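You operate a simulated robot arm through the tools that you are given. There is no shell and no other tool.

Carry out the task below with a simulated robot arm. There is one attempt and no reset: what you move stays moved.

Task
Swap the cones on the cone winder and wind the new one to the teal ring from the blue ball.
Fine: the green rim cone goes on a free peg of the narrow board, the blue rim cone on the winder.
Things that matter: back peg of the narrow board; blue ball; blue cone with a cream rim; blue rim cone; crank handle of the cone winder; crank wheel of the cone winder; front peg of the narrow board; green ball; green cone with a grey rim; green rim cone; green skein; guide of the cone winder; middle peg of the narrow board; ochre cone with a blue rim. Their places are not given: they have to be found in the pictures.

The check looks at the end state, three seconds after you hand in, the way a careful person would. Anything else that was tipped, shoved, dropped, spilled or broken makes it a failure.

Robot
A 6-joint arm with a two-finger gripper, fixed in place. Base frame: the origin is on the floor under the middle of its stand, x ahead of it, y to its left, z up. Units: mm, rad, N and s.
It reaches about 1298 mm from its shoulder. Its first joint turns from -2.601 to 2.601 rad. Payload 1.57 kg.
The TCP is the grasp point between the finger pads, 21 mm short of the fingertips. In the tool frame z runs along the fingers and y along their closing line. The gripper opens to 70 mm; its body begins 50 mm behind the TCP.
Orientation is that of the tool frame in the base frame, as [roll, pitch, yaw] about the fixed x, y, z axes, in that order (R = Rz(yaw) Ry(pitch) Rx(roll)). With the fingers straight down and closing along the base's y, the tool's x points along the base's -x, its y along +y and its z along -z.

Tools
- The arm moves only by the tool move_arm. Its argument "targets" is a list of rows, each a list of 3 entries, a list of its own where there are three numbers: the turn, a rotation vector about the tool's x, y, z in units of 45 degrees (1.0 is 45 degrees), then the shift along the tool's x, y, z in units of 250 mm (1.0 is 250 mm), then the finger opening in mm, from 0 to 70. In form: [[[ax, ay, az], [dx, dy, dz], jaw], ...]. A call has 1 to 20 rows; each row is the pose to reach, as a shift and turn from the pose commanded when the call began, along the tool's axes at that moment. A call with a number of a shift or a turn outside -1 to 1 is refused whole. Each row takes 0.2 s and may step no farther than 50 mm and 0.15 rad from the row before; otherwise, or with a gripper value out of range, the whole call is refused. Where a pose cannot be reached the arm comes as near as it can. A force on the tool above 40 N (or 10 N above the force at the start of the call, whichever is more), or a blocked arm, ends the call early, and 0.2 s more pass. The fingers move at their own pace (about 64.8 mm/s each) and stop on an object; they squeeze with about 29 N. The grip force told is the motor's: it shows also when the fingers shut on nothing. Time passes only in rows, and 0.2 s behind the last, so rows that repeat a pose let the fingers close. The reply holds the time, the measured pose of the TCP, the force on the tool along the base axes, the opening and the grip force, in the units named above and with some noise, with the torque about the TCP (base axes, N m) and any sound that the robot's microphone picked up.
- Cameras (640 x 400 px; columns grow to the right, rows downward): "scene" is fixed at [220, -650.7, 1461.5]; the picture's right is [0.12, -0.99, 0.00], its down [-0.94, -0.11, -0.32] and it looks along [0.31, 0.04, -0.95] (base axes); focal length 254 px, centre (320, 200). "wrist" rides on the gripper at [79, 4, -81] in the tool frame; the picture's right is [-0.05, 1.00, 0.00], its down [-0.67, -0.04, -0.74] and it looks along [-0.74, -0.04, 0.67] (tool axes); focal length 256 px, centre (320, 200).
- capture(camera): a new picture of that camera. It takes no simulated time.
- slide_trunk(by): slides the trunk up (or, below 0, down) by that many mm; the arm rides with it, the base frame stays. It gives what a move gives, with no picture.
- measure_at(camera, pixels): there is no depth. For up to 12 entries [column, row, z] of the newest picture of that camera ("zoom" is the newest enlarged one), the place [x, y] in the base frame at which the ray of that pixel passes the height z, good to about 2 mm. It takes no simulated time.
- enlarge(camera, box): a new picture of the part [left, top, right, bottom] of that camera's present view, enlarged. It takes no simulated time.
- sign_off(): hands the job in; it is judged then, once.

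Unless the task says otherwise, let go and move clear before handing in.

The tools are called after "Call:" by a JSON object that holds its "api" and its "payload". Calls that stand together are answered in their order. move_arm: Moves the arm, as the interface text tells. Its arguments: {"type":"object","properties":{"targets":{"type":"array","items":{"type":"array"}}},"required":["targets"]} The other tools are called the same way: slide_trunk (by) moves the trunk up or down; capture (camera) takes a picture; measure_at (camera, pixels) gives the place at which the rays of pixels pass given heights; enlarge (camera, box) takes an enlarged picture of a part of a camera's view; sign_off () hands the job in.

At the start:

```text
clock: 0.0
ee_pos: [509.8, -350.6, 1036.1]
orientation: [3.141, 0.0, -3.141]
force: [-0.2, -0.1, 0.7]
wrist_torque: [0.02, 0.01, 0.0]
grip_width: 69.9
gripper_force: 0.2
trunk travel left (down, up): [-718.0, 252.0]
```

scene: 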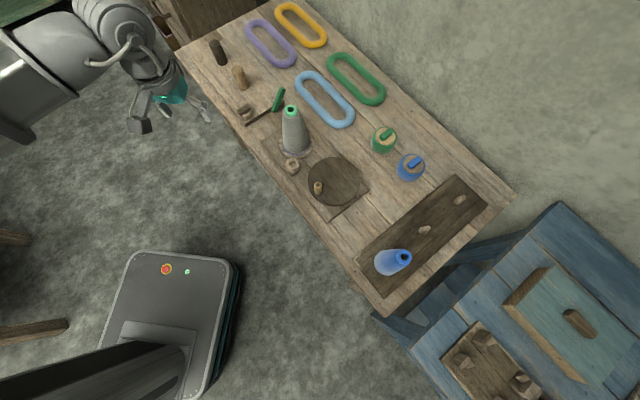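
wrist: 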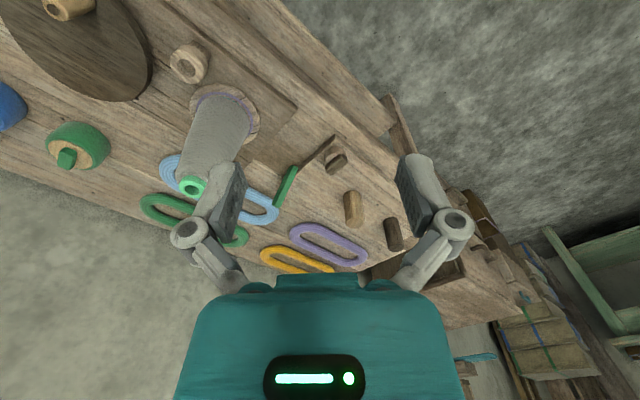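

The scene shows the winder with a cone with a green top near (292,125), the crank wheel at (335,180), and a board with a blue cone at (392,262). I'll look closer before moving.

Call:
{"api": "enlarge", "payload": {"camera": "scene", "box": [220, 60, 380, 220]}}

Call:
{"api": "enlarge", "payload": {"camera": "scene", "box": [340, 110, 520, 310]}}

Call:
{"api": "enlarge", "payload": {"camera": "scene", "box": [420, 240, 640, 400]}}

Call:
{"api": "enlarge", "payload": {"camera": "wrist", "box": [0, 0, 320, 250]}}

```text
2.50 times, centred on (300, 140) of scene
```

zoom: 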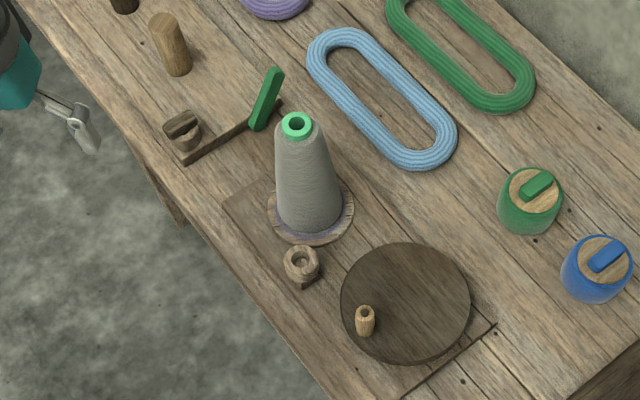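

```text
2.00 times, centred on (430, 210) of scene
```

zoom: 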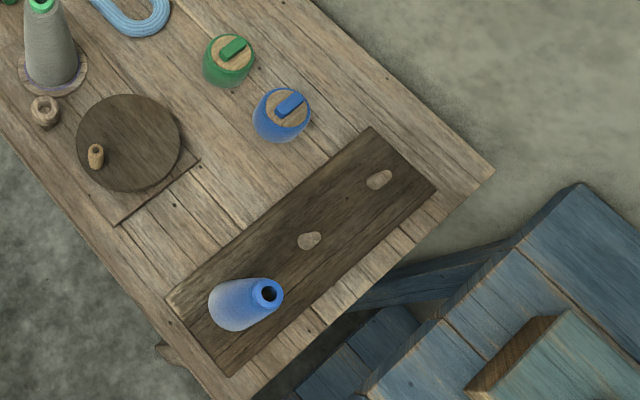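

```text
2.50 times, centred on (530, 320) of scene
```

zoom: 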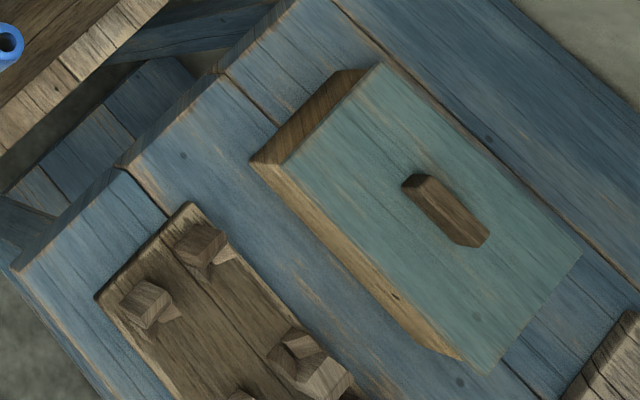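

```text
1.60 times, centred on (160, 125) of wrist
```

zoom: 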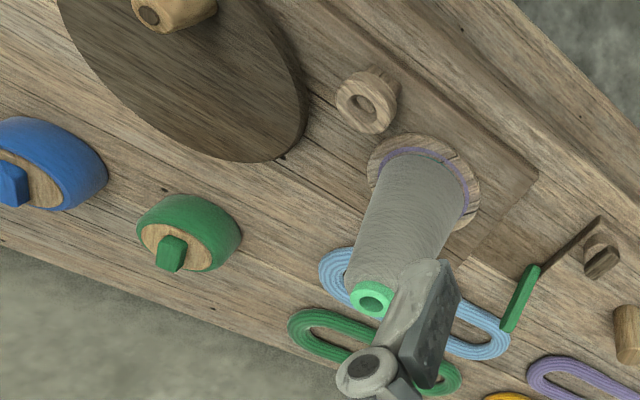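

The grey cone with a green rim sits on the winder (scene (291,111)), and a blue-rimmed cone lies on or over the front peg of the narrow board (scene (400,257)). I'll triangulate heights using both cameras.

Call:
{"api": "measure_at", "payload": {"camera": "scene", "pixels": [[291, 111, 700], [291, 111, 800], [291, 111, 900], [292, 166, 600], [292, 166, 700], [292, 166, 800], [384, 132, 600], [384, 132, 700], [384, 132, 800], [247, 110, 600], [247, 110, 700], [247, 110, 800]]}}

Call:
{"api": "measure_at", "payload": {"camera": "wrist", "pixels": [[191, 187, 700], [191, 187, 800], [191, 187, 900], [188, 64, 600], [188, 64, 700], [188, 64, 800], [67, 158, 600], [67, 158, 700], [67, 158, 800], [336, 160, 600], [336, 160, 700], [336, 160, 800]]}}

```text
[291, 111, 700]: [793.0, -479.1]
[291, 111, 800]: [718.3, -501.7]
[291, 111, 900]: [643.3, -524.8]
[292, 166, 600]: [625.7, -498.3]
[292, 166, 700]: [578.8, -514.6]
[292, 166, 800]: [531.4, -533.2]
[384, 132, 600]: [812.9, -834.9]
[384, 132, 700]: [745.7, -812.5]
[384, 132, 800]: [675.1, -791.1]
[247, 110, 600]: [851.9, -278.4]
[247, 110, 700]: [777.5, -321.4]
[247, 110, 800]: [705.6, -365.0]
```

```text
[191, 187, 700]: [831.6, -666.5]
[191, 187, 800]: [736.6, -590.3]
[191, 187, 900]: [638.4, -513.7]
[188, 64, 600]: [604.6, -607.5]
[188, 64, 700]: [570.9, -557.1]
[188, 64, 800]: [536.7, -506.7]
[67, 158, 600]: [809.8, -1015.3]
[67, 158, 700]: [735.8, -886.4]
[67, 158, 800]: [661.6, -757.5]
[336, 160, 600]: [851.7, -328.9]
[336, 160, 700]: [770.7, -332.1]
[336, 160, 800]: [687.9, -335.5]
```

Triangulation puts the wooden eye at about (550,-526,761), the cone rim at (651,-522,889), and the green ball's knob at (697,-798,769). Next I'll enlarge the lever and balls in the wrist view.

Call:
{"api": "enlarge", "payload": {"camera": "wrist", "box": [240, 110, 400, 210]}}

Call:
{"api": "enlarge", "payload": {"camera": "scene", "box": [230, 80, 310, 130]}}

Call:
{"api": "enlarge", "payload": {"camera": "scene", "box": [360, 115, 440, 190]}}

Call:
{"api": "enlarge", "payload": {"camera": "scene", "box": [355, 230, 435, 290]}}

Call:
{"api": "enlarge", "payload": {"camera": "wrist", "box": [400, 180, 640, 400]}}

```text
4.00 times, centred on (320, 160) of wrist
```

zoom: 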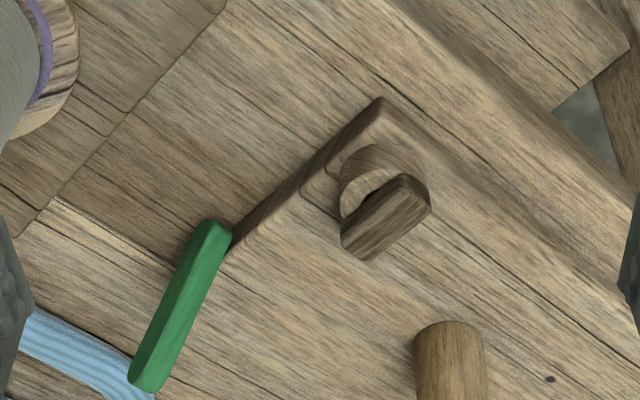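

```text
8.00 times, centred on (270, 105) of scene
```

zoom: 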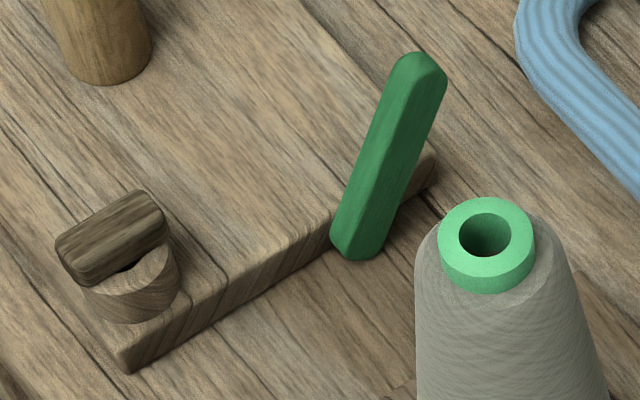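

```text
5.33 times, centred on (400, 152) of scene
```

zoom: 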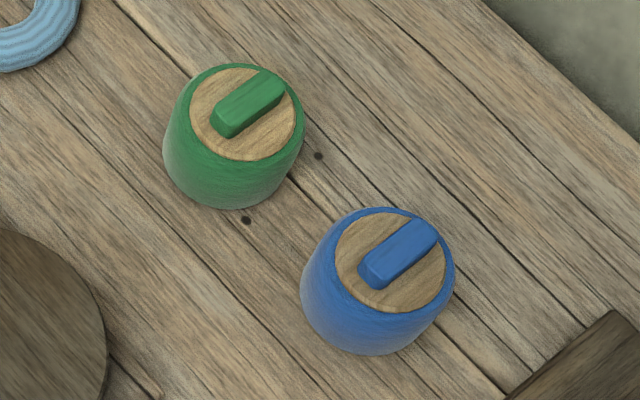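

```text
6.67 times, centred on (395, 260) of scene
```

zoom: 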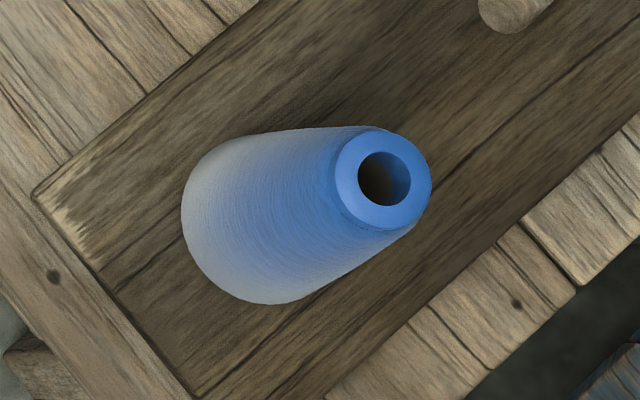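

```text
1.82 times, centred on (520, 290) of wrist
```

zoom: 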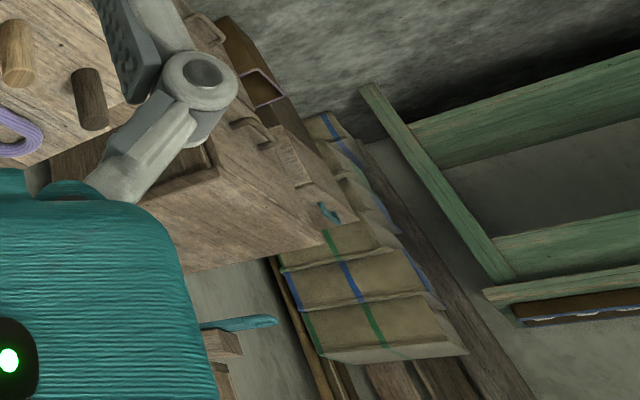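

The winder, balls, and board are clear. I still need the table height and edge directions, so I'll measure shared corner points such as the base-plate corner at scene (261,142) / wrist (296,109).

Call:
{"api": "measure_at", "payload": {"camera": "scene", "pixels": [[261, 142, 650], [261, 142, 700], [261, 142, 750], [515, 195, 700], [384, 310, 700], [180, 45, 700], [316, 188, 750], [335, 180, 700], [425, 229, 700], [461, 200, 700], [388, 263, 700], [360, 262, 700]]}}

Call:
{"api": "measure_at", "payload": {"camera": "wrist", "pixels": [[296, 109, 650], [296, 109, 700], [296, 109, 750], [70, 5, 700], [70, 5, 750], [70, 5, 800]]}}

```text
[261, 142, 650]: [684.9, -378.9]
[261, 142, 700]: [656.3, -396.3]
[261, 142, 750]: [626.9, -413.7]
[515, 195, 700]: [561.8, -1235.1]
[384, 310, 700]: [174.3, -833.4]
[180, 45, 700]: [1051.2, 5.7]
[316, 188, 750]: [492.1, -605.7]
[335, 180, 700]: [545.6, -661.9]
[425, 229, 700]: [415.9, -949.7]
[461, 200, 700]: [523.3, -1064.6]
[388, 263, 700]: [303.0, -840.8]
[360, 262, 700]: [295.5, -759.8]
```

```text
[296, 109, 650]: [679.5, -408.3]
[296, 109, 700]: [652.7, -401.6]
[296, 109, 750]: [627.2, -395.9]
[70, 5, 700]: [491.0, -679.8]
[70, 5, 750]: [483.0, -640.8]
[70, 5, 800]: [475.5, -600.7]
```

The table top is near z=700, its long axis runs along about (0.72,0.69), and the crank handle's top is at about (476,-608,791). I'll turn the gripper 45° to face the table squarely and look at the winder from closer.

Call:
{"api": "move_arm", "payload": {"targets": [[[0, 0, 0.125], [0.055, -0.021, 0.018], 70], [[0, 0, 0.25], [0.11, -0.042, 0.036], 70], [[0, 0, 0.375], [0.165, -0.063, 0.054], 70], [[0, 0, 0.5], [0.22, -0.084, 0.072], 70], [[0, 0, 0.625], [0.275, -0.105, 0.09], 70], [[0, 0, 0.75], [0.33, -0.126, 0.108], 70], [[0, 0, 0.875], [0.385, -0.147, 0.126], 70], [[0, 0, 1.0], [0.44, -0.168, 0.144], 70]]}}

Call:
{"api": "capture", "payload": {"camera": "wrist"}}

Call:
{"api": "capture", "payload": {"camera": "scene"}}

```text
clock: 1.8
ee_pos: [400.4, -391.9, 1036.5]
orientation: [3.141, -0.001, 2.354]
force: [-0.7, -0.6, 0.1]
wrist_torque: [-0.01, -0.03, -0.02]
grip_width: 69.9
gripper_force: 0.2
out of reach, approached as far as the arm can: row 1, 2, 3, 4, 5, 6, 7, 8
trunk travel left (down, up): [-718.0, 252.0]
```

```text
taken
```

wrist: 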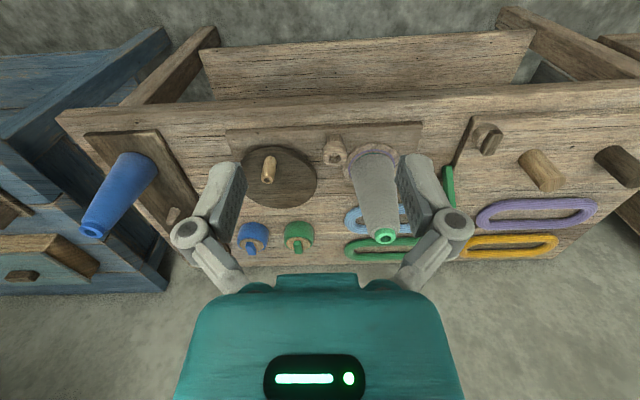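

```text
taken
```

scene: 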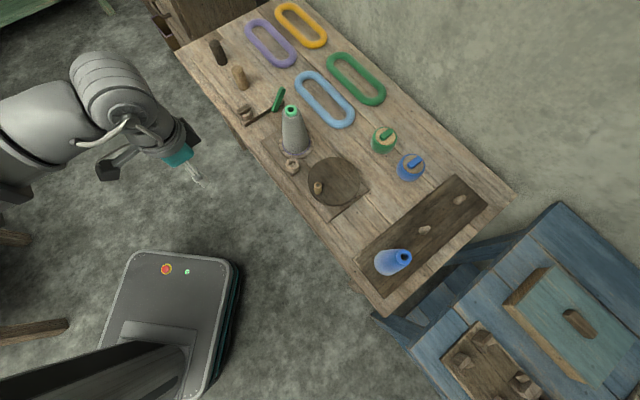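

The arm couldn't go lower (z stayed at 1036), so the shoulder is too high. I'll slide the trunk down 200 mm while the gripper hangs over open floor in front of the table.

Call:
{"api": "slide_trunk", "payload": {"by": -200}}

Call:
{"api": "capture", "payload": {"camera": "wrist"}}

Call:
{"api": "capture", "payload": {"camera": "scene"}}

```text
clock: 4.0
ee_pos: [399.6, -392.3, 835.9]
orientation: [-3.141, 0.0, 2.357]
force: [-0.2, -0.4, -0.4]
wrist_torque: [0.0, -0.01, 0.0]
grip_width: 69.9
gripper_force: 0.0
trunk travel left (down, up): [-518.0, 452.0]
```

```text
taken
```

wrist: 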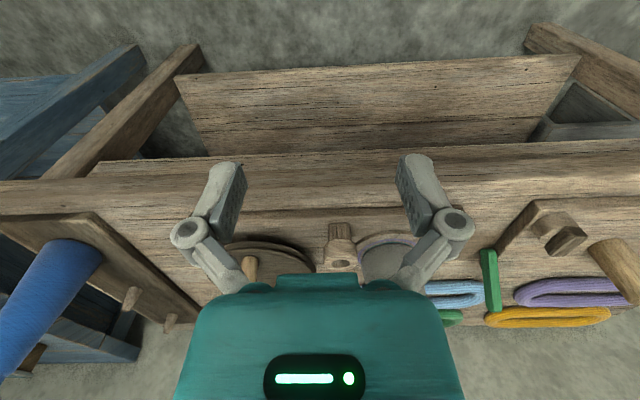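

```text
taken
```

scene: 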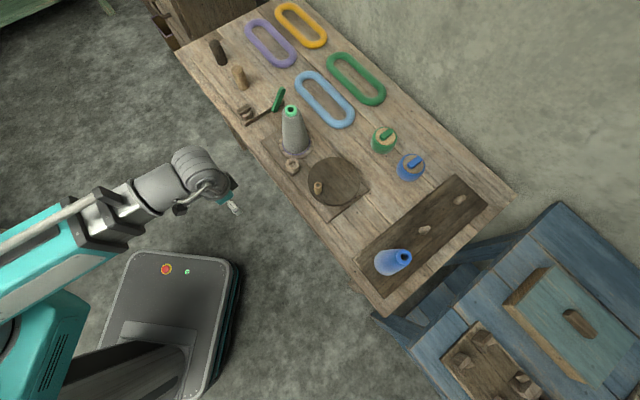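

With the trunk lower, the table is seen edge-on. I'll raise the gripper back up and move slightly forward to look down on the winder.

Call:
{"api": "move_arm", "payload": {"targets": [[[0, 0, 0], [0, 0, -0.16], 70], [[0, 0, 0], [0, 0, -0.32], 70], [[0, 0, 0], [0, 0, -0.48], 70], [[0, 0, 0], [0, 0, -0.64], 70], [[0, 0, 0], [0, 0, -0.8], 70], [[0, 0, 0], [-0.16, 0, -0.8], 70], [[0, 0, 0], [-0.32, 0, -0.8], 70]]}}

Call:
{"api": "capture", "payload": {"camera": "wrist"}}

Call:
{"api": "enlarge", "payload": {"camera": "wrist", "box": [200, 60, 440, 260]}}

```text
clock: 5.6
ee_pos: [454.8, -439.9, 835.9]
orientation: [-3.141, 0.0, 2.355]
force: [0.2, 0.9, 0.7]
wrist_torque: [0.0, -0.04, -0.04]
grip_width: 70.0
gripper_force: 0.1
out of reach, approached as far as the arm can: row 1, 2, 3, 4, 5, 6, 7
trunk travel left (down, up): [-518.0, 452.0]
```

```text
taken
```

wrist: 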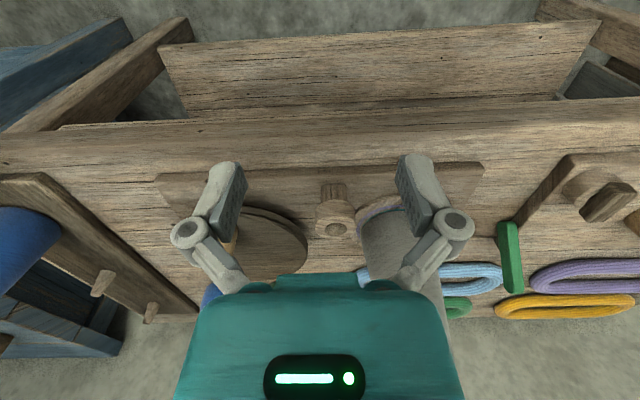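

```text
2.00 times, centred on (320, 160) of wrist
```

zoom: 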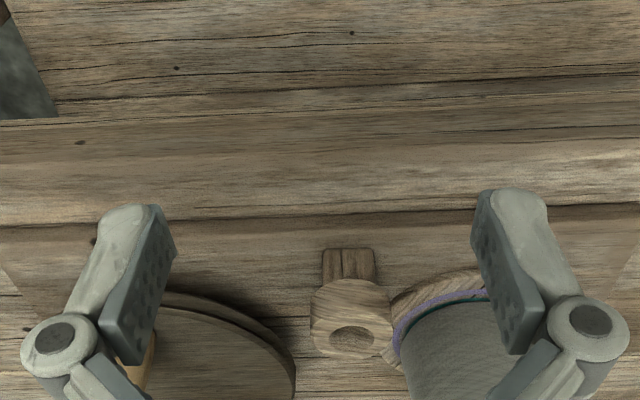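

The z reading stayed at 835.9 even though I commanded an upward move, so the arm may only change height with the trunk. I'll test a small vertical step on its own.

Call:
{"api": "move_arm", "payload": {"targets": [[[0, 0, 0], [0, 0, -0.08], 70], [[0, 0, 0], [0, 0, -0.08], 70]]}}

Call:
{"api": "move_arm", "payload": {"targets": [[[0, 0.1, 0], [0, 0, 0], 70], [[0, 0.2, 0], [0, 0, 0], 70], [[0, 0.2, 0], [0, 0, 0], 70]]}}

```text
clock: 6.2
ee_pos: [453.0, -441.6, 835.9]
orientation: [-3.141, 0.001, 2.356]
force: [1.2, 0.9, 0.2]
wrist_torque: [0.0, 0.02, -0.01]
grip_width: 69.9
gripper_force: 0.2
out of reach, approached as far as the arm can: row 1, 2
trunk travel left (down, up): [-518.0, 452.0]
```

```text
clock: 7.0
ee_pos: [453.0, -444.2, 837.6]
orientation: [3.141, -0.157, 2.357]
force: [0.1, -0.3, -0.3]
wrist_torque: [0.03, -0.01, -0.01]
grip_width: 70.1
gripper_force: 0.1
trunk travel left (down, up): [-518.0, 452.0]
```

So the arm holds height relative to the trunk (SCARA-like), and tilting works. I'll raise the trunk and tilt the tool so the wrist camera looks down at the winder.

Call:
{"api": "slide_trunk", "payload": {"by": 180}}

Call:
{"api": "move_arm", "payload": {"targets": [[[0, 0.15, 0], [0, 0, 0], 70], [[0, 0.3, 0], [0, 0, 0], 70], [[0, 0.45, 0], [0, 0, 0], 70], [[0, 0.6, 0], [0, 0, 0], 70]]}}

Call:
{"api": "capture", "payload": {"camera": "wrist"}}

Call:
{"api": "capture", "payload": {"camera": "scene"}}

```text
clock: 9.0
ee_pos: [453.3, -443.8, 1018.9]
orientation: [-3.141, -0.158, 2.356]
force: [-1.5, -1.1, -0.5]
wrist_torque: [-0.02, 0.01, 0.0]
grip_width: 70.1
gripper_force: 0.1
trunk travel left (down, up): [-698.0, 272.0]
```

```text
clock: 10.0
ee_pos: [452.6, -443.3, 1034.0]
orientation: [3.142, -0.44, 2.358]
force: [-0.9, 0.6, 0.3]
wrist_torque: [0.06, 0.03, -0.01]
grip_width: 70.0
gripper_force: 0.1
out of reach, approached as far as the arm can: row 1, 2, 3, 4
trunk travel left (down, up): [-698.0, 272.0]
```

```text
taken
```

wrist: 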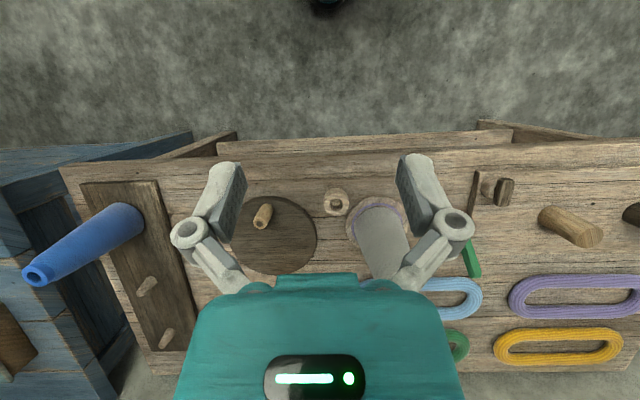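

```text
taken
```

scene: 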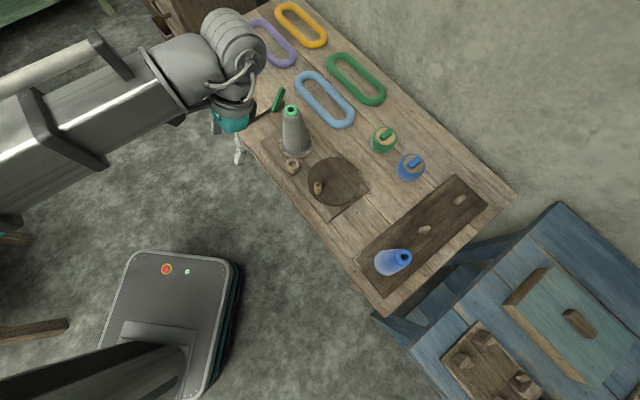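

The tilted view shows the pegs, blue cone, wheel, guide and winder cone. I'll enlarge these.

Call:
{"api": "enlarge", "payload": {"camera": "wrist", "box": [230, 160, 410, 290]}}

Call:
{"api": "enlarge", "payload": {"camera": "wrist", "box": [10, 170, 210, 370]}}

Call:
{"api": "enlarge", "payload": {"camera": "wrist", "box": [440, 130, 640, 290]}}

```text
3.08 times, centred on (320, 225) of wrist
```

zoom: 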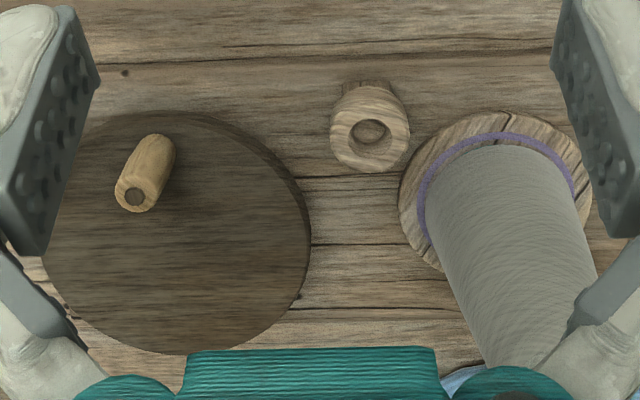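

```text
2.00 times, centred on (110, 270) of wrist
```

zoom: 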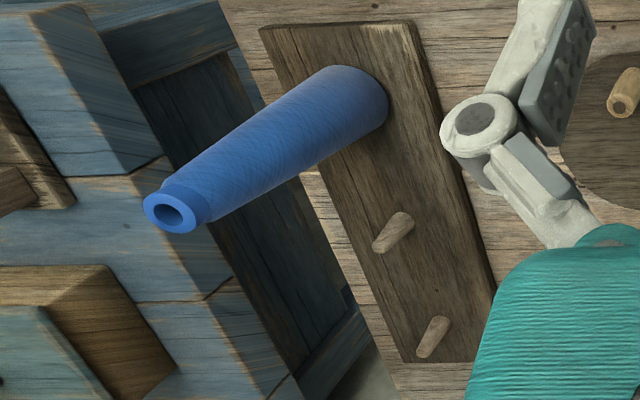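

```text
2.50 times, centred on (540, 210) of wrist
```

zoom: 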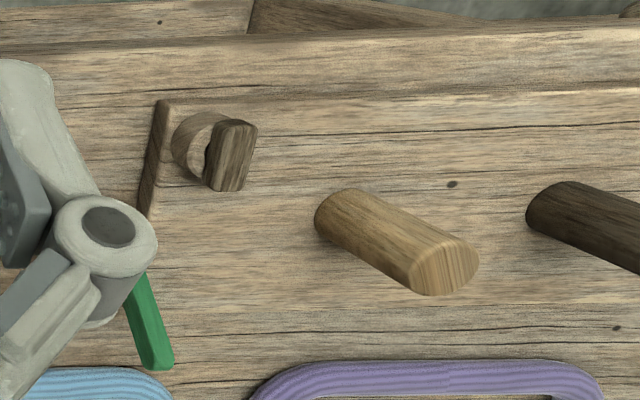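

The flange under the cone shows a purple ring, with a teal one probably just inside it, covered by the grey yarn. I need closer looks at the balls and guide, so I'll measure their positions from the scene first.

Call:
{"api": "measure_at", "payload": {"camera": "scene", "pixels": [[414, 161, 770], [411, 170, 700], [384, 134, 769], [383, 143, 700], [296, 150, 715], [335, 180, 740], [425, 229, 720], [425, 229, 750], [461, 200, 750], [404, 257, 870], [404, 257, 890], [385, 265, 720]]}}

Call:
{"api": "measure_at", "payload": {"camera": "wrist", "pixels": [[149, 279, 720], [149, 279, 750], [149, 279, 780], [167, 329, 720], [167, 329, 750], [167, 329, 780], [37, 273, 860], [37, 273, 890], [37, 273, 920], [264, 222, 750], [264, 222, 790], [337, 203, 761]]}}

```text
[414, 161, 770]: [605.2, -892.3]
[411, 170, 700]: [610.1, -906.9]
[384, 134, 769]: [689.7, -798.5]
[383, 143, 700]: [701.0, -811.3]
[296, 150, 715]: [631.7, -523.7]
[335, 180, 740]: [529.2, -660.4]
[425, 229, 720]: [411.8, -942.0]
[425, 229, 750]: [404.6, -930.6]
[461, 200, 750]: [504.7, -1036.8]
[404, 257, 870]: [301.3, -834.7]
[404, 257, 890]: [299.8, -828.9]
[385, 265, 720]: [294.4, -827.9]
```

```text
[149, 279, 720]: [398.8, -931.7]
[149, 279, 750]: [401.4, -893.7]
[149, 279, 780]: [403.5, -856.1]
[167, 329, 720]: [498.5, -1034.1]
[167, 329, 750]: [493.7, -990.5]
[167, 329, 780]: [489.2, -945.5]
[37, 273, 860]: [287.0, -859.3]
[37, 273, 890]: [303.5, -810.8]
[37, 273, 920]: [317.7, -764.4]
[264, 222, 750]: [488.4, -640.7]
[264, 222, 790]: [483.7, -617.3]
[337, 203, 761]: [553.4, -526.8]
```

The blue cone's rim is near (299,-833,877), the blue ball near (605,-892), and the green ball near (690,-798). I'll straighten the tool, then move in for a closer look at the blue ball.

Call:
{"api": "move_arm", "payload": {"targets": [[[0, -0.14, 0], [0, 0, 0], 70], [[0, -0.28, 0], [0, 0, 0], 70], [[0, -0.42, 0], [0, 0, 0], 70], [[0, -0.56, 0], [0, 0, 0], 70]]}}

Call:
{"api": "move_arm", "payload": {"targets": [[[0, 0, 0], [-0.1, -0.1, 0], 70], [[0, 0, 0], [-0.2, -0.2, 0], 70], [[0, 0, 0], [-0.3, -0.3, 0], 70], [[0, 0, 0], [-0.4, -0.4, 0], 70], [[0, 0, 0], [-0.5, -0.5, 0], 70], [[0, 0, 0], [-0.6, -0.6, 0], 70], [[0, 0, 0], [-0.7, -0.7, 0], 70], [[0, 0, 0], [-0.8, -0.8, 0], 70], [[0, 0, 0], [-0.9, -0.84, 0], 70], [[0, 0, 0], [-1.0, -0.84, 0], 70]]}}

Call:
{"api": "capture", "payload": {"camera": "wrist"}}

Call:
{"api": "capture", "payload": {"camera": "scene"}}

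```text
clock: 11.0
ee_pos: [453.7, -444.2, 1016.7]
orientation: [-3.141, 0.003, 2.357]
force: [0.1, 0.6, 0.6]
wrist_torque: [0.0, 0.01, 0.05]
grip_width: 70.1
gripper_force: 0.0
out of reach, approached as far as the arm can: row 1, 2, 3, 4
trunk travel left (down, up): [-698.0, 272.0]
```

```text
clock: 13.2
ee_pos: [481.9, -771.6, 1016.4]
orientation: [-3.141, -0.001, 2.356]
force: [0.9, -0.3, 0.0]
wrist_torque: [0.01, -0.01, 0.0]
grip_width: 69.8
gripper_force: 0.1
trunk travel left (down, up): [-698.0, 272.0]
```

```text
taken
```

wrist: 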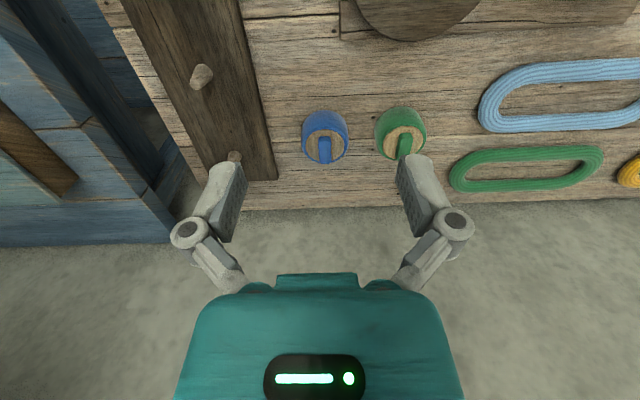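

```text
taken
```

scene: 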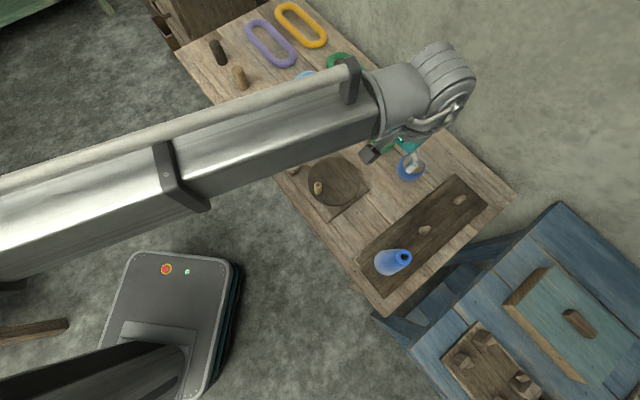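

The balls are now in view at (325,137) and (401,133). I'll enlarge them.

Call:
{"api": "enlarge", "payload": {"camera": "wrist", "box": [280, 90, 440, 190]}}

Call:
{"api": "enlarge", "payload": {"camera": "wrist", "box": [100, 20, 300, 200]}}

Call:
{"api": "measure_at", "payload": {"camera": "wrist", "pixels": [[323, 150, 770], [323, 150, 760], [325, 120, 720], [201, 76, 740], [233, 155, 740], [323, 135, 760]]}}

```text
4.00 times, centred on (360, 140) of wrist
```

zoom: 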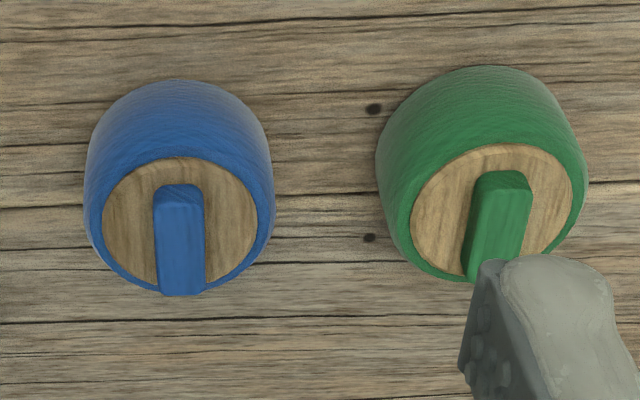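

```text
2.22 times, centred on (200, 110) of wrist
```

zoom: 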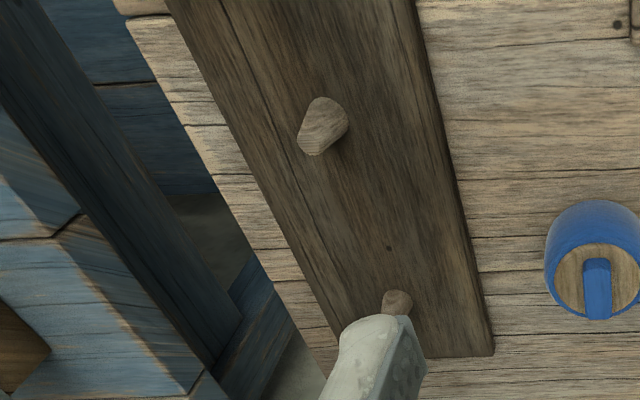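

```text
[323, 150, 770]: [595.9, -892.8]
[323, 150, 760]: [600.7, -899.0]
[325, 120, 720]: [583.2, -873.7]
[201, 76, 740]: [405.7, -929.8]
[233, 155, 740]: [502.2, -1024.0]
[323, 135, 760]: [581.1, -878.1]
```

Each ball has an upright coloured tab on a wooden core, which may be the yarn end. Next I'll look closely at the guide eye: move back over the table front, then lower the trunk.

Call:
{"api": "move_arm", "payload": {"targets": [[[0, 0, 0], [0.1, 0.1, 0], 70], [[0, 0, 0], [0.2, 0.2, 0], 70], [[0, 0, 0], [0.3, 0.3, 0], 70], [[0, 0, 0], [0.4, 0.4, 0], 70], [[0, 0, 0], [0.5, 0.5, 0], 70], [[0, 0, 0], [0.6, 0.6, 0], 70], [[0, 0, 0], [0.7, 0.7, 0], 70], [[0, 0, 0], [0.776, 0.8, 0], 70], [[0, 0, 0], [0.776, 0.888, 0], 70]]}}

Call:
{"api": "slide_trunk", "payload": {"by": -170}}

Call:
{"api": "capture", "payload": {"camera": "wrist"}}

Call:
{"api": "enlarge", "payload": {"camera": "wrist", "box": [200, 80, 440, 280]}}

Call:
{"api": "capture", "payload": {"camera": "scene"}}

```text
clock: 15.2
ee_pos: [502.4, -476.7, 1016.0]
orientation: [-3.141, -0.001, 2.355]
force: [0.4, 0.1, -0.1]
wrist_torque: [0.02, 0.01, -0.01]
grip_width: 70.0
gripper_force: 0.0
trunk travel left (down, up): [-698.0, 272.0]
```

```text
clock: 17.1
ee_pos: [502.1, -476.2, 846.3]
orientation: [-3.139, -0.001, 2.355]
force: [-0.5, 0.6, 0.5]
wrist_torque: [0.0, 0.02, 0.04]
grip_width: 70.0
gripper_force: 0.0
trunk travel left (down, up): [-528.0, 442.0]
```

```text
taken
```

wrist: 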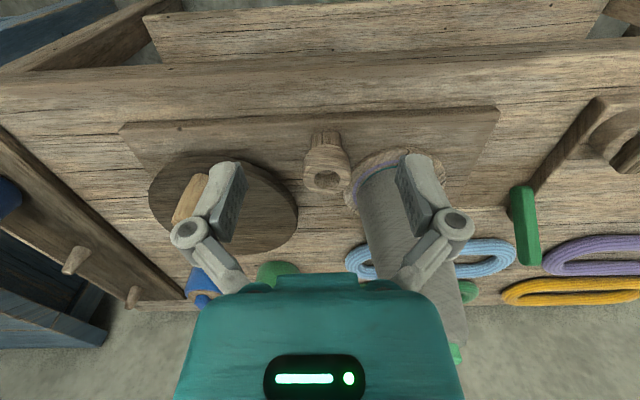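

```text
2.00 times, centred on (320, 180) of wrist
```

zoom: 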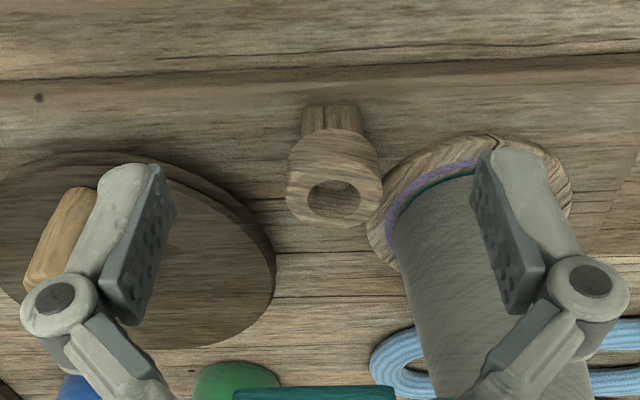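

```text
taken
```

scene: 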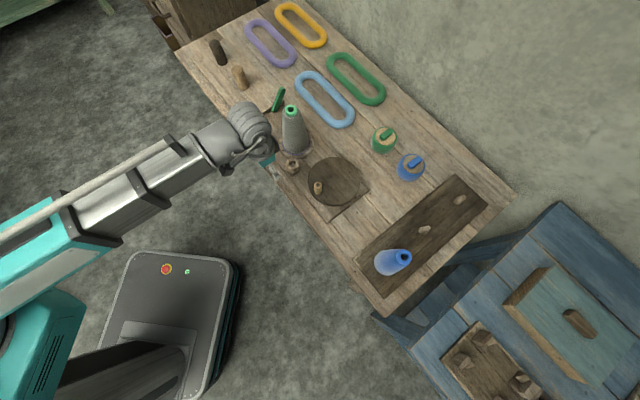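

The flange shows purple then teal rings, and the guide is a cup on a post with a round hole. Now I'll center on the green rim cone's top to measure its axis for grasping.

Call:
{"api": "slide_trunk", "payload": {"by": 170}}

Call:
{"api": "move_arm", "payload": {"targets": [[[0, 0, 0], [0, 0.15, 0], 70], [[0, 0, 0], [0, 0.3, 0], 70], [[0, 0, 0], [0, 0.3, 0], 70]]}}

Call:
{"api": "capture", "payload": {"camera": "wrist"}}

Call:
{"api": "enlarge", "payload": {"camera": "wrist", "box": [240, 60, 400, 260]}}

```text
clock: 19.0
ee_pos: [501.7, -476.6, 1016.1]
orientation: [-3.141, 0.0, 2.358]
force: [-0.2, 0.2, 0.5]
wrist_torque: [-0.02, 0.02, 0.0]
grip_width: 70.0
gripper_force: 0.1
trunk travel left (down, up): [-698.0, 272.0]
```

```text
clock: 19.8
ee_pos: [555.4, -422.9, 1015.6]
orientation: [-3.139, 0.002, 2.355]
force: [0.3, -0.2, 0.0]
wrist_torque: [0.0, 0.02, 0.0]
grip_width: 70.1
gripper_force: 0.1
trunk travel left (down, up): [-698.0, 272.0]
```

```text
taken
```

wrist: 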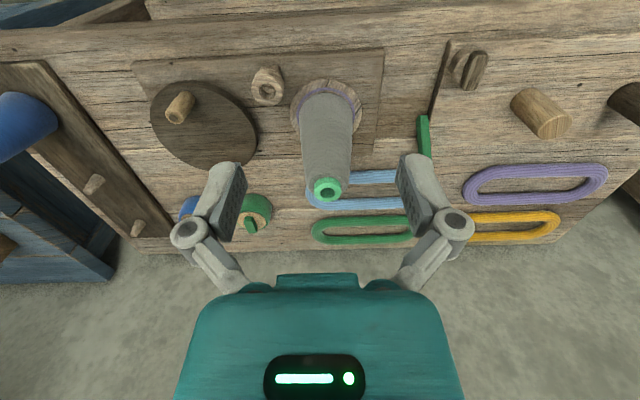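

```text
2.00 times, centred on (320, 160) of wrist
```

zoom: 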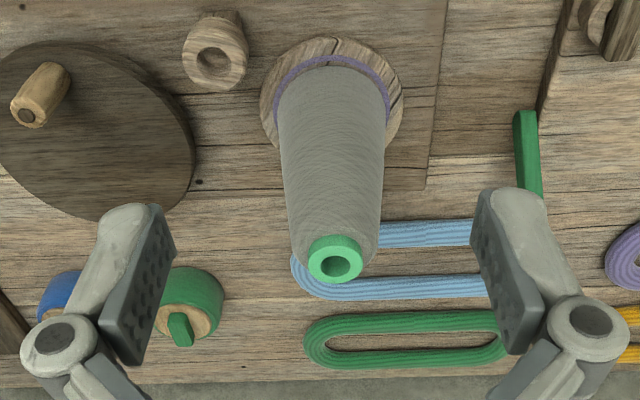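

Rim center is at wrist (327.5,190.5). I'll measure it, the flange, guide, handle and wheel from both cameras.

Call:
{"api": "measure_at", "payload": {"camera": "wrist", "pixels": [[327.5, 190.5, 880], [327.5, 190.5, 890], [327.5, 190.5, 900], [326, 111, 715], [326, 111, 730], [266.5, 92, 750], [266.5, 92, 765], [173.5, 118.5, 780], [173.5, 118.5, 795], [203, 124, 730], [203, 124, 745], [337, 190, 889]]}}

Call:
{"api": "measure_at", "payload": {"camera": "scene", "pixels": [[290.9, 109.4, 880], [290.9, 109.4, 890], [290.9, 109.4, 900], [296.4, 142.8, 715], [296.4, 142.8, 730], [292.4, 165, 750], [292.4, 165, 765], [337.7, 184.3, 780], [337.7, 184.3, 795], [334, 181, 730], [334, 181, 745], [317, 183.5, 795]]}}

```text
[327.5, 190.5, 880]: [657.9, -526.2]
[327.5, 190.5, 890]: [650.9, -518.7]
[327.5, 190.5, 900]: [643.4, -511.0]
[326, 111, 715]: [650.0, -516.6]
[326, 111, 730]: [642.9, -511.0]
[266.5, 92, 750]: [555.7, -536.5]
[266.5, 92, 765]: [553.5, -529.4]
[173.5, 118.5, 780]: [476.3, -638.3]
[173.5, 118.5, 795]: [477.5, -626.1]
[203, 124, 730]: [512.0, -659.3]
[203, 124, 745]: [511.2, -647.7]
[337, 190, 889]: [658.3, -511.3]
```

```text
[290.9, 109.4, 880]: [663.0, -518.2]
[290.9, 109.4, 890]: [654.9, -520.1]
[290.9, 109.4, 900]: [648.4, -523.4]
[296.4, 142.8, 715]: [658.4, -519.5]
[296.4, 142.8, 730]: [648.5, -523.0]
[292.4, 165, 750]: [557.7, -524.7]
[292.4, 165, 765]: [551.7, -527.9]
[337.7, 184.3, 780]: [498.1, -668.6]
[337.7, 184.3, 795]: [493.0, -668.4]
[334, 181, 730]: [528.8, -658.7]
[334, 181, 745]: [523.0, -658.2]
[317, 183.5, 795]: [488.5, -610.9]
```

The cone's axis is near (653,-520) with its rim top at z≈888. I'll zoom on the rim to judge its height and width before grasping.

Call:
{"api": "enlarge", "payload": {"camera": "wrist", "box": [295, 160, 359, 210]}}

Call:
{"api": "enlarge", "payload": {"camera": "wrist", "box": [280, 70, 370, 130]}}

Call:
{"api": "enlarge", "payload": {"camera": "wrist", "box": [140, 55, 300, 175]}}

```text
8.00 times, centred on (327, 185) of wrist
```

zoom: 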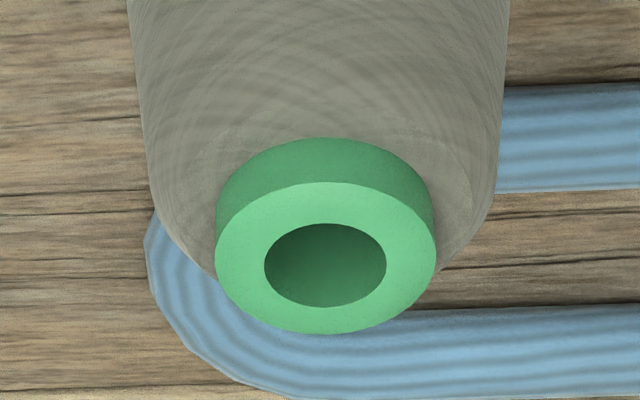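

```text
6.67 times, centred on (325, 100) of wrist
```

zoom: 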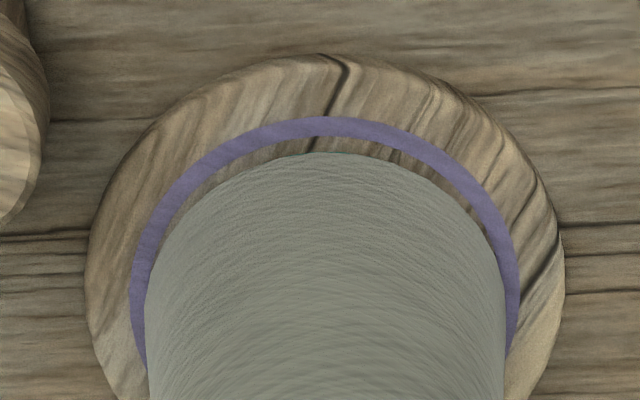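

```text
3.33 times, centred on (220, 115) of wrist
```

zoom: 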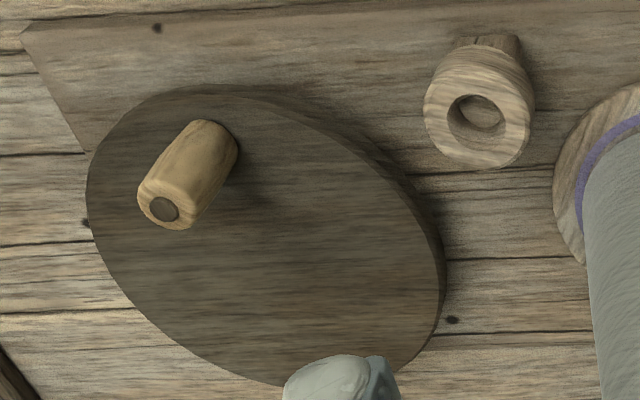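

The rim is about 32 mm wide and 9 mm tall above a ~47 mm shoulder. I'll move over the cone axis at safe height and check alignment.

Call:
{"api": "move_arm", "payload": {"targets": [[[0, 0, 0], [-0.14, 0, 0], 70], [[0, 0, 0], [-0.28, 0, 0], 70], [[0, 0, 0], [-0.42, 0, 0], 70], [[0, 0, 0], [-0.551, 0, 0], 70], [[0, 0, 0], [-0.551, 0, 0], 70]]}}

Call:
{"api": "slide_trunk", "payload": {"by": -75}}

Call:
{"api": "capture", "payload": {"camera": "wrist"}}

Call:
{"api": "enlarge", "payload": {"camera": "wrist", "box": [240, 60, 400, 260]}}

Call:
{"api": "capture", "payload": {"camera": "scene"}}

```text
clock: 21.0
ee_pos: [654.1, -520.1, 1016.4]
orientation: [3.142, 0.0, 2.357]
force: [-0.3, -0.1, 0.3]
wrist_torque: [0.03, 0.02, -0.01]
grip_width: 70.0
gripper_force: 0.0
trunk travel left (down, up): [-698.0, 272.0]
```

```text
clock: 22.1
ee_pos: [654.5, -518.5, 942.3]
orientation: [-3.141, 0.0, 2.357]
force: [-0.4, -0.4, 0.1]
wrist_torque: [0.0, -0.01, 0.01]
grip_width: 69.9
gripper_force: 0.0
trunk travel left (down, up): [-623.0, 347.0]
```

```text
taken
```

wrist: 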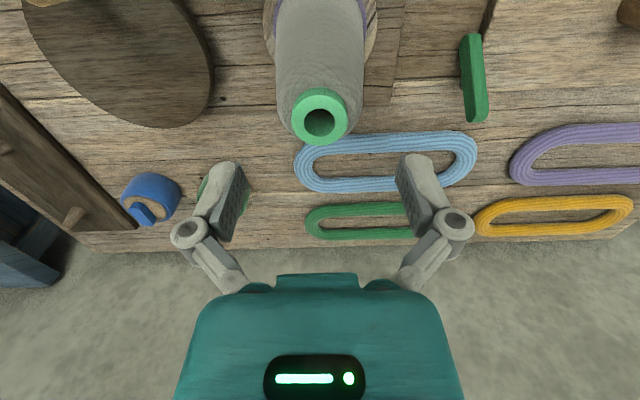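

```text
2.00 times, centred on (320, 160) of wrist
```

zoom: 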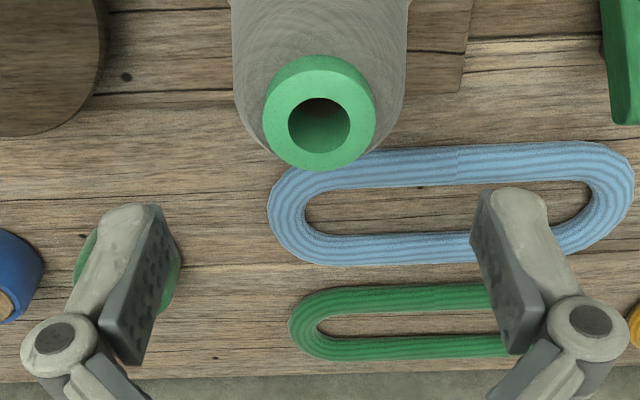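

```text
taken
```

scene: 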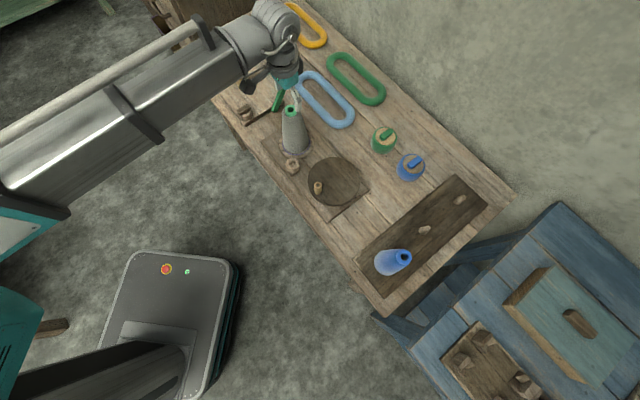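

Rim center appears at wrist (320,120). I'll measure it here against the TCP position before descending.

Call:
{"api": "measure_at", "payload": {"camera": "wrist", "pixels": [[319.5, 119, 880], [319.5, 119, 888], [319.5, 119, 896], [292, 117, 888], [347, 117, 888], [319.5, 89, 888], [319.5, 145, 888]]}}

```text
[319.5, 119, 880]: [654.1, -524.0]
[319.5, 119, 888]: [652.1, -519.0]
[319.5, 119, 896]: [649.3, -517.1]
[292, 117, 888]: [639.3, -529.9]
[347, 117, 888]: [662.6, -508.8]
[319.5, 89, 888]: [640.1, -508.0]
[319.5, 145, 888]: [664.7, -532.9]
```

The rim is centered at about (652,-519.5), 32 mm in diameter, and the TCP is within 2 mm. I'll nudge, descend so the fingertips straddle just the rim, and check.

Call:
{"api": "move_arm", "payload": {"targets": [[[0, 0, 0], [0.004, -0.006, 0], 70], [[0, 0, 0], [0.004, -0.006, 0], 70]]}}

Call:
{"api": "slide_trunk", "payload": {"by": -41}}

Call:
{"api": "capture", "payload": {"camera": "wrist"}}

Call:
{"api": "enlarge", "payload": {"camera": "wrist", "box": [200, 100, 440, 250]}}

```text
clock: 22.7
ee_pos: [651.6, -519.0, 941.5]
orientation: [3.14, 0.0, 2.357]
force: [-0.2, 0.2, -0.4]
wrist_torque: [0.0, 0.0, -0.01]
grip_width: 70.2
gripper_force: 0.1
trunk travel left (down, up): [-623.0, 347.0]
```

```text
clock: 23.6
ee_pos: [652.4, -520.2, 900.1]
orientation: [3.141, -0.001, 2.357]
force: [-0.2, -0.8, -0.4]
wrist_torque: [-0.03, -0.05, 0.04]
grip_width: 70.1
gripper_force: 0.0
trunk travel left (down, up): [-582.0, 388.0]
```

```text
taken
```

wrist: 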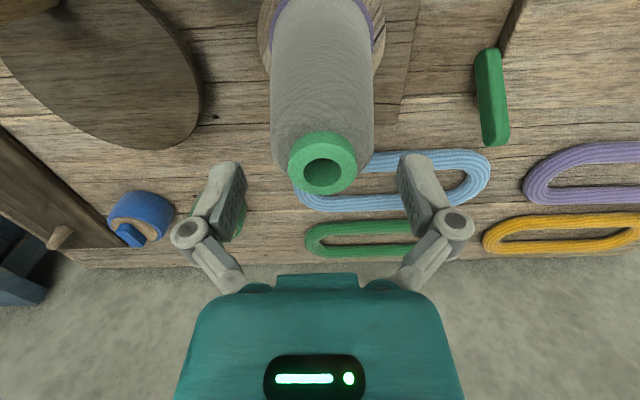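

```text
2.67 times, centred on (320, 175) of wrist
```

zoom: 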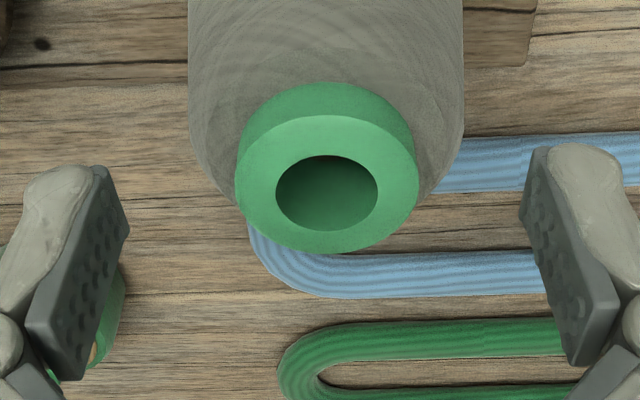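

The rim sits centered between the pads. I'll close on it and check the width (about 32 mm means rim).

Call:
{"api": "move_arm", "payload": {"targets": [[[0, 0, 0], [0, 0, 0], 26], [[0, 0, 0], [0, 0, 0], 26], [[0, 0, 0], [0, 0, 0], 26], [[0, 0, 0], [0, 0, 0], 26]]}}

Call:
{"api": "enlarge", "payload": {"camera": "wrist", "box": [200, 100, 440, 250]}}

```text
clock: 24.6
ee_pos: [652.7, -520.6, 901.7]
orientation: [-3.142, 0.003, 2.356]
force: [5.7, -0.7, 22.9]
wrist_torque: [0.06, -0.37, -0.04]
grip_width: 43.2
gripper_force: 29.6
trunk travel left (down, up): [-582.0, 388.0]
```

```text
2.67 times, centred on (320, 175) of wrist
```

zoom: 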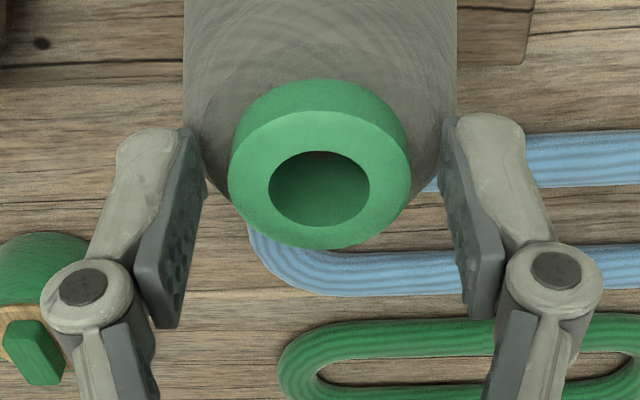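

The grip closed at 43 mm on the rounded shoulder with 23 N of upward force, so the fingers were riding up on it. I'll open, go 30 mm lower, and grip the body firmly instead.

Call:
{"api": "move_arm", "payload": {"targets": [[[0, 0, 0], [0, 0, 0], 70], [[0, 0, 0], [0, 0, 0], 70], [[0, 0, 0], [0, 0, 0], 70]]}}

Call:
{"api": "slide_trunk", "payload": {"by": -30}}

Call:
{"api": "enlarge", "payload": {"camera": "wrist", "box": [200, 100, 440, 250]}}

```text
clock: 25.4
ee_pos: [652.0, -519.7, 900.0]
orientation: [3.139, 0.0, 2.356]
force: [0.2, -0.2, 0.2]
wrist_torque: [0.0, -0.03, 0.01]
grip_width: 70.1
gripper_force: 0.0
trunk travel left (down, up): [-582.0, 388.0]
```

```text
clock: 26.1
ee_pos: [652.6, -519.8, 870.7]
orientation: [-3.141, -0.001, 2.355]
force: [0.4, 0.3, 0.0]
wrist_torque: [0.0, 0.02, 0.0]
grip_width: 70.0
gripper_force: 0.1
trunk travel left (down, up): [-552.0, 418.0]
```

```text
2.67 times, centred on (320, 175) of wrist
```

zoom: 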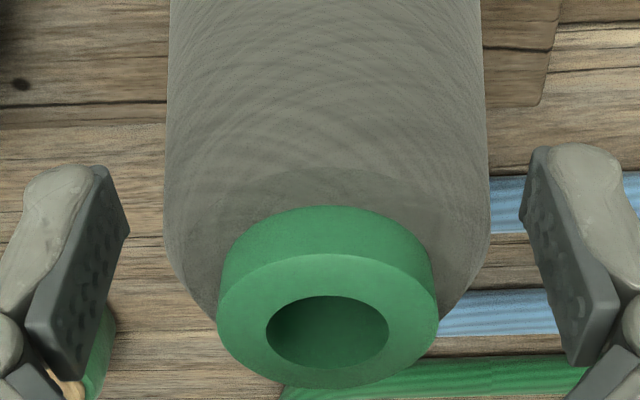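

The body is now between the pads, well below the shoulder. Closing.

Call:
{"api": "move_arm", "payload": {"targets": [[[0, 0, 0], [0, 0, 0], 40], [[0, 0, 0], [0, 0, 0], 40], [[0, 0, 0], [0, 0, 0], 40], [[0, 0, 0], [0, 0, 0], 40]]}}

Call:
{"api": "enlarge", "payload": {"camera": "wrist", "box": [200, 50, 440, 250]}}

```text
clock: 27.1
ee_pos: [652.8, -519.8, 871.4]
orientation: [3.141, 0.002, 2.355]
force: [3.9, 1.4, 9.1]
wrist_torque: [0.06, -0.09, 0.02]
grip_width: 54.9
gripper_force: 29.1
trunk travel left (down, up): [-552.0, 418.0]
```

```text
2.00 times, centred on (320, 150) of wrist
```

zoom: 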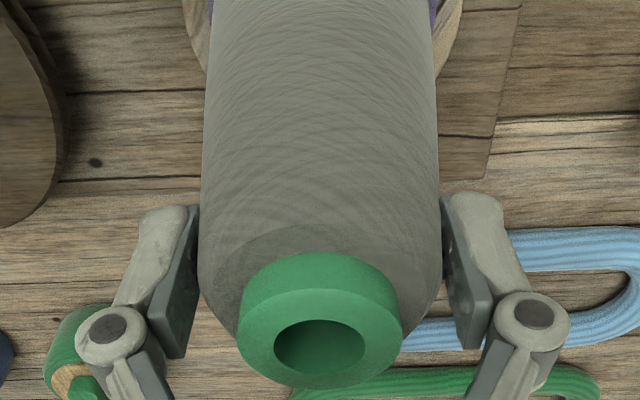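

Gripped at 54.9 mm with good force. I'll lift a little first and check it comes free.

Call:
{"api": "slide_trunk", "payload": {"by": 30}}

Call:
{"api": "capture", "payload": {"camera": "wrist"}}

Call:
{"api": "enlarge", "payload": {"camera": "scene", "box": [220, 60, 380, 220]}}

```text
clock: 27.9
ee_pos: [652.7, -520.3, 899.8]
orientation: [-3.141, 0.001, 2.355]
force: [0.4, 0.1, -3.1]
wrist_torque: [-0.01, 0.0, 0.02]
grip_width: 54.7
gripper_force: 28.9
trunk travel left (down, up): [-582.0, 388.0]
```

```text
taken
```

wrist: 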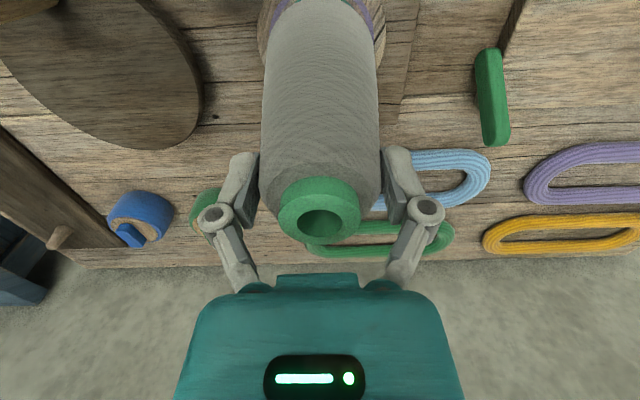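

```text
2.50 times, centred on (300, 140) of scene
```

zoom: 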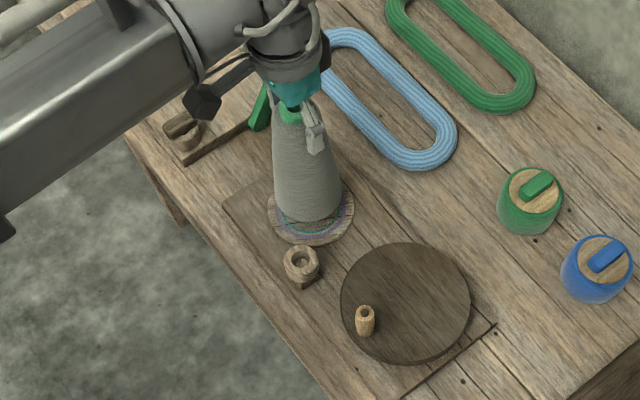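

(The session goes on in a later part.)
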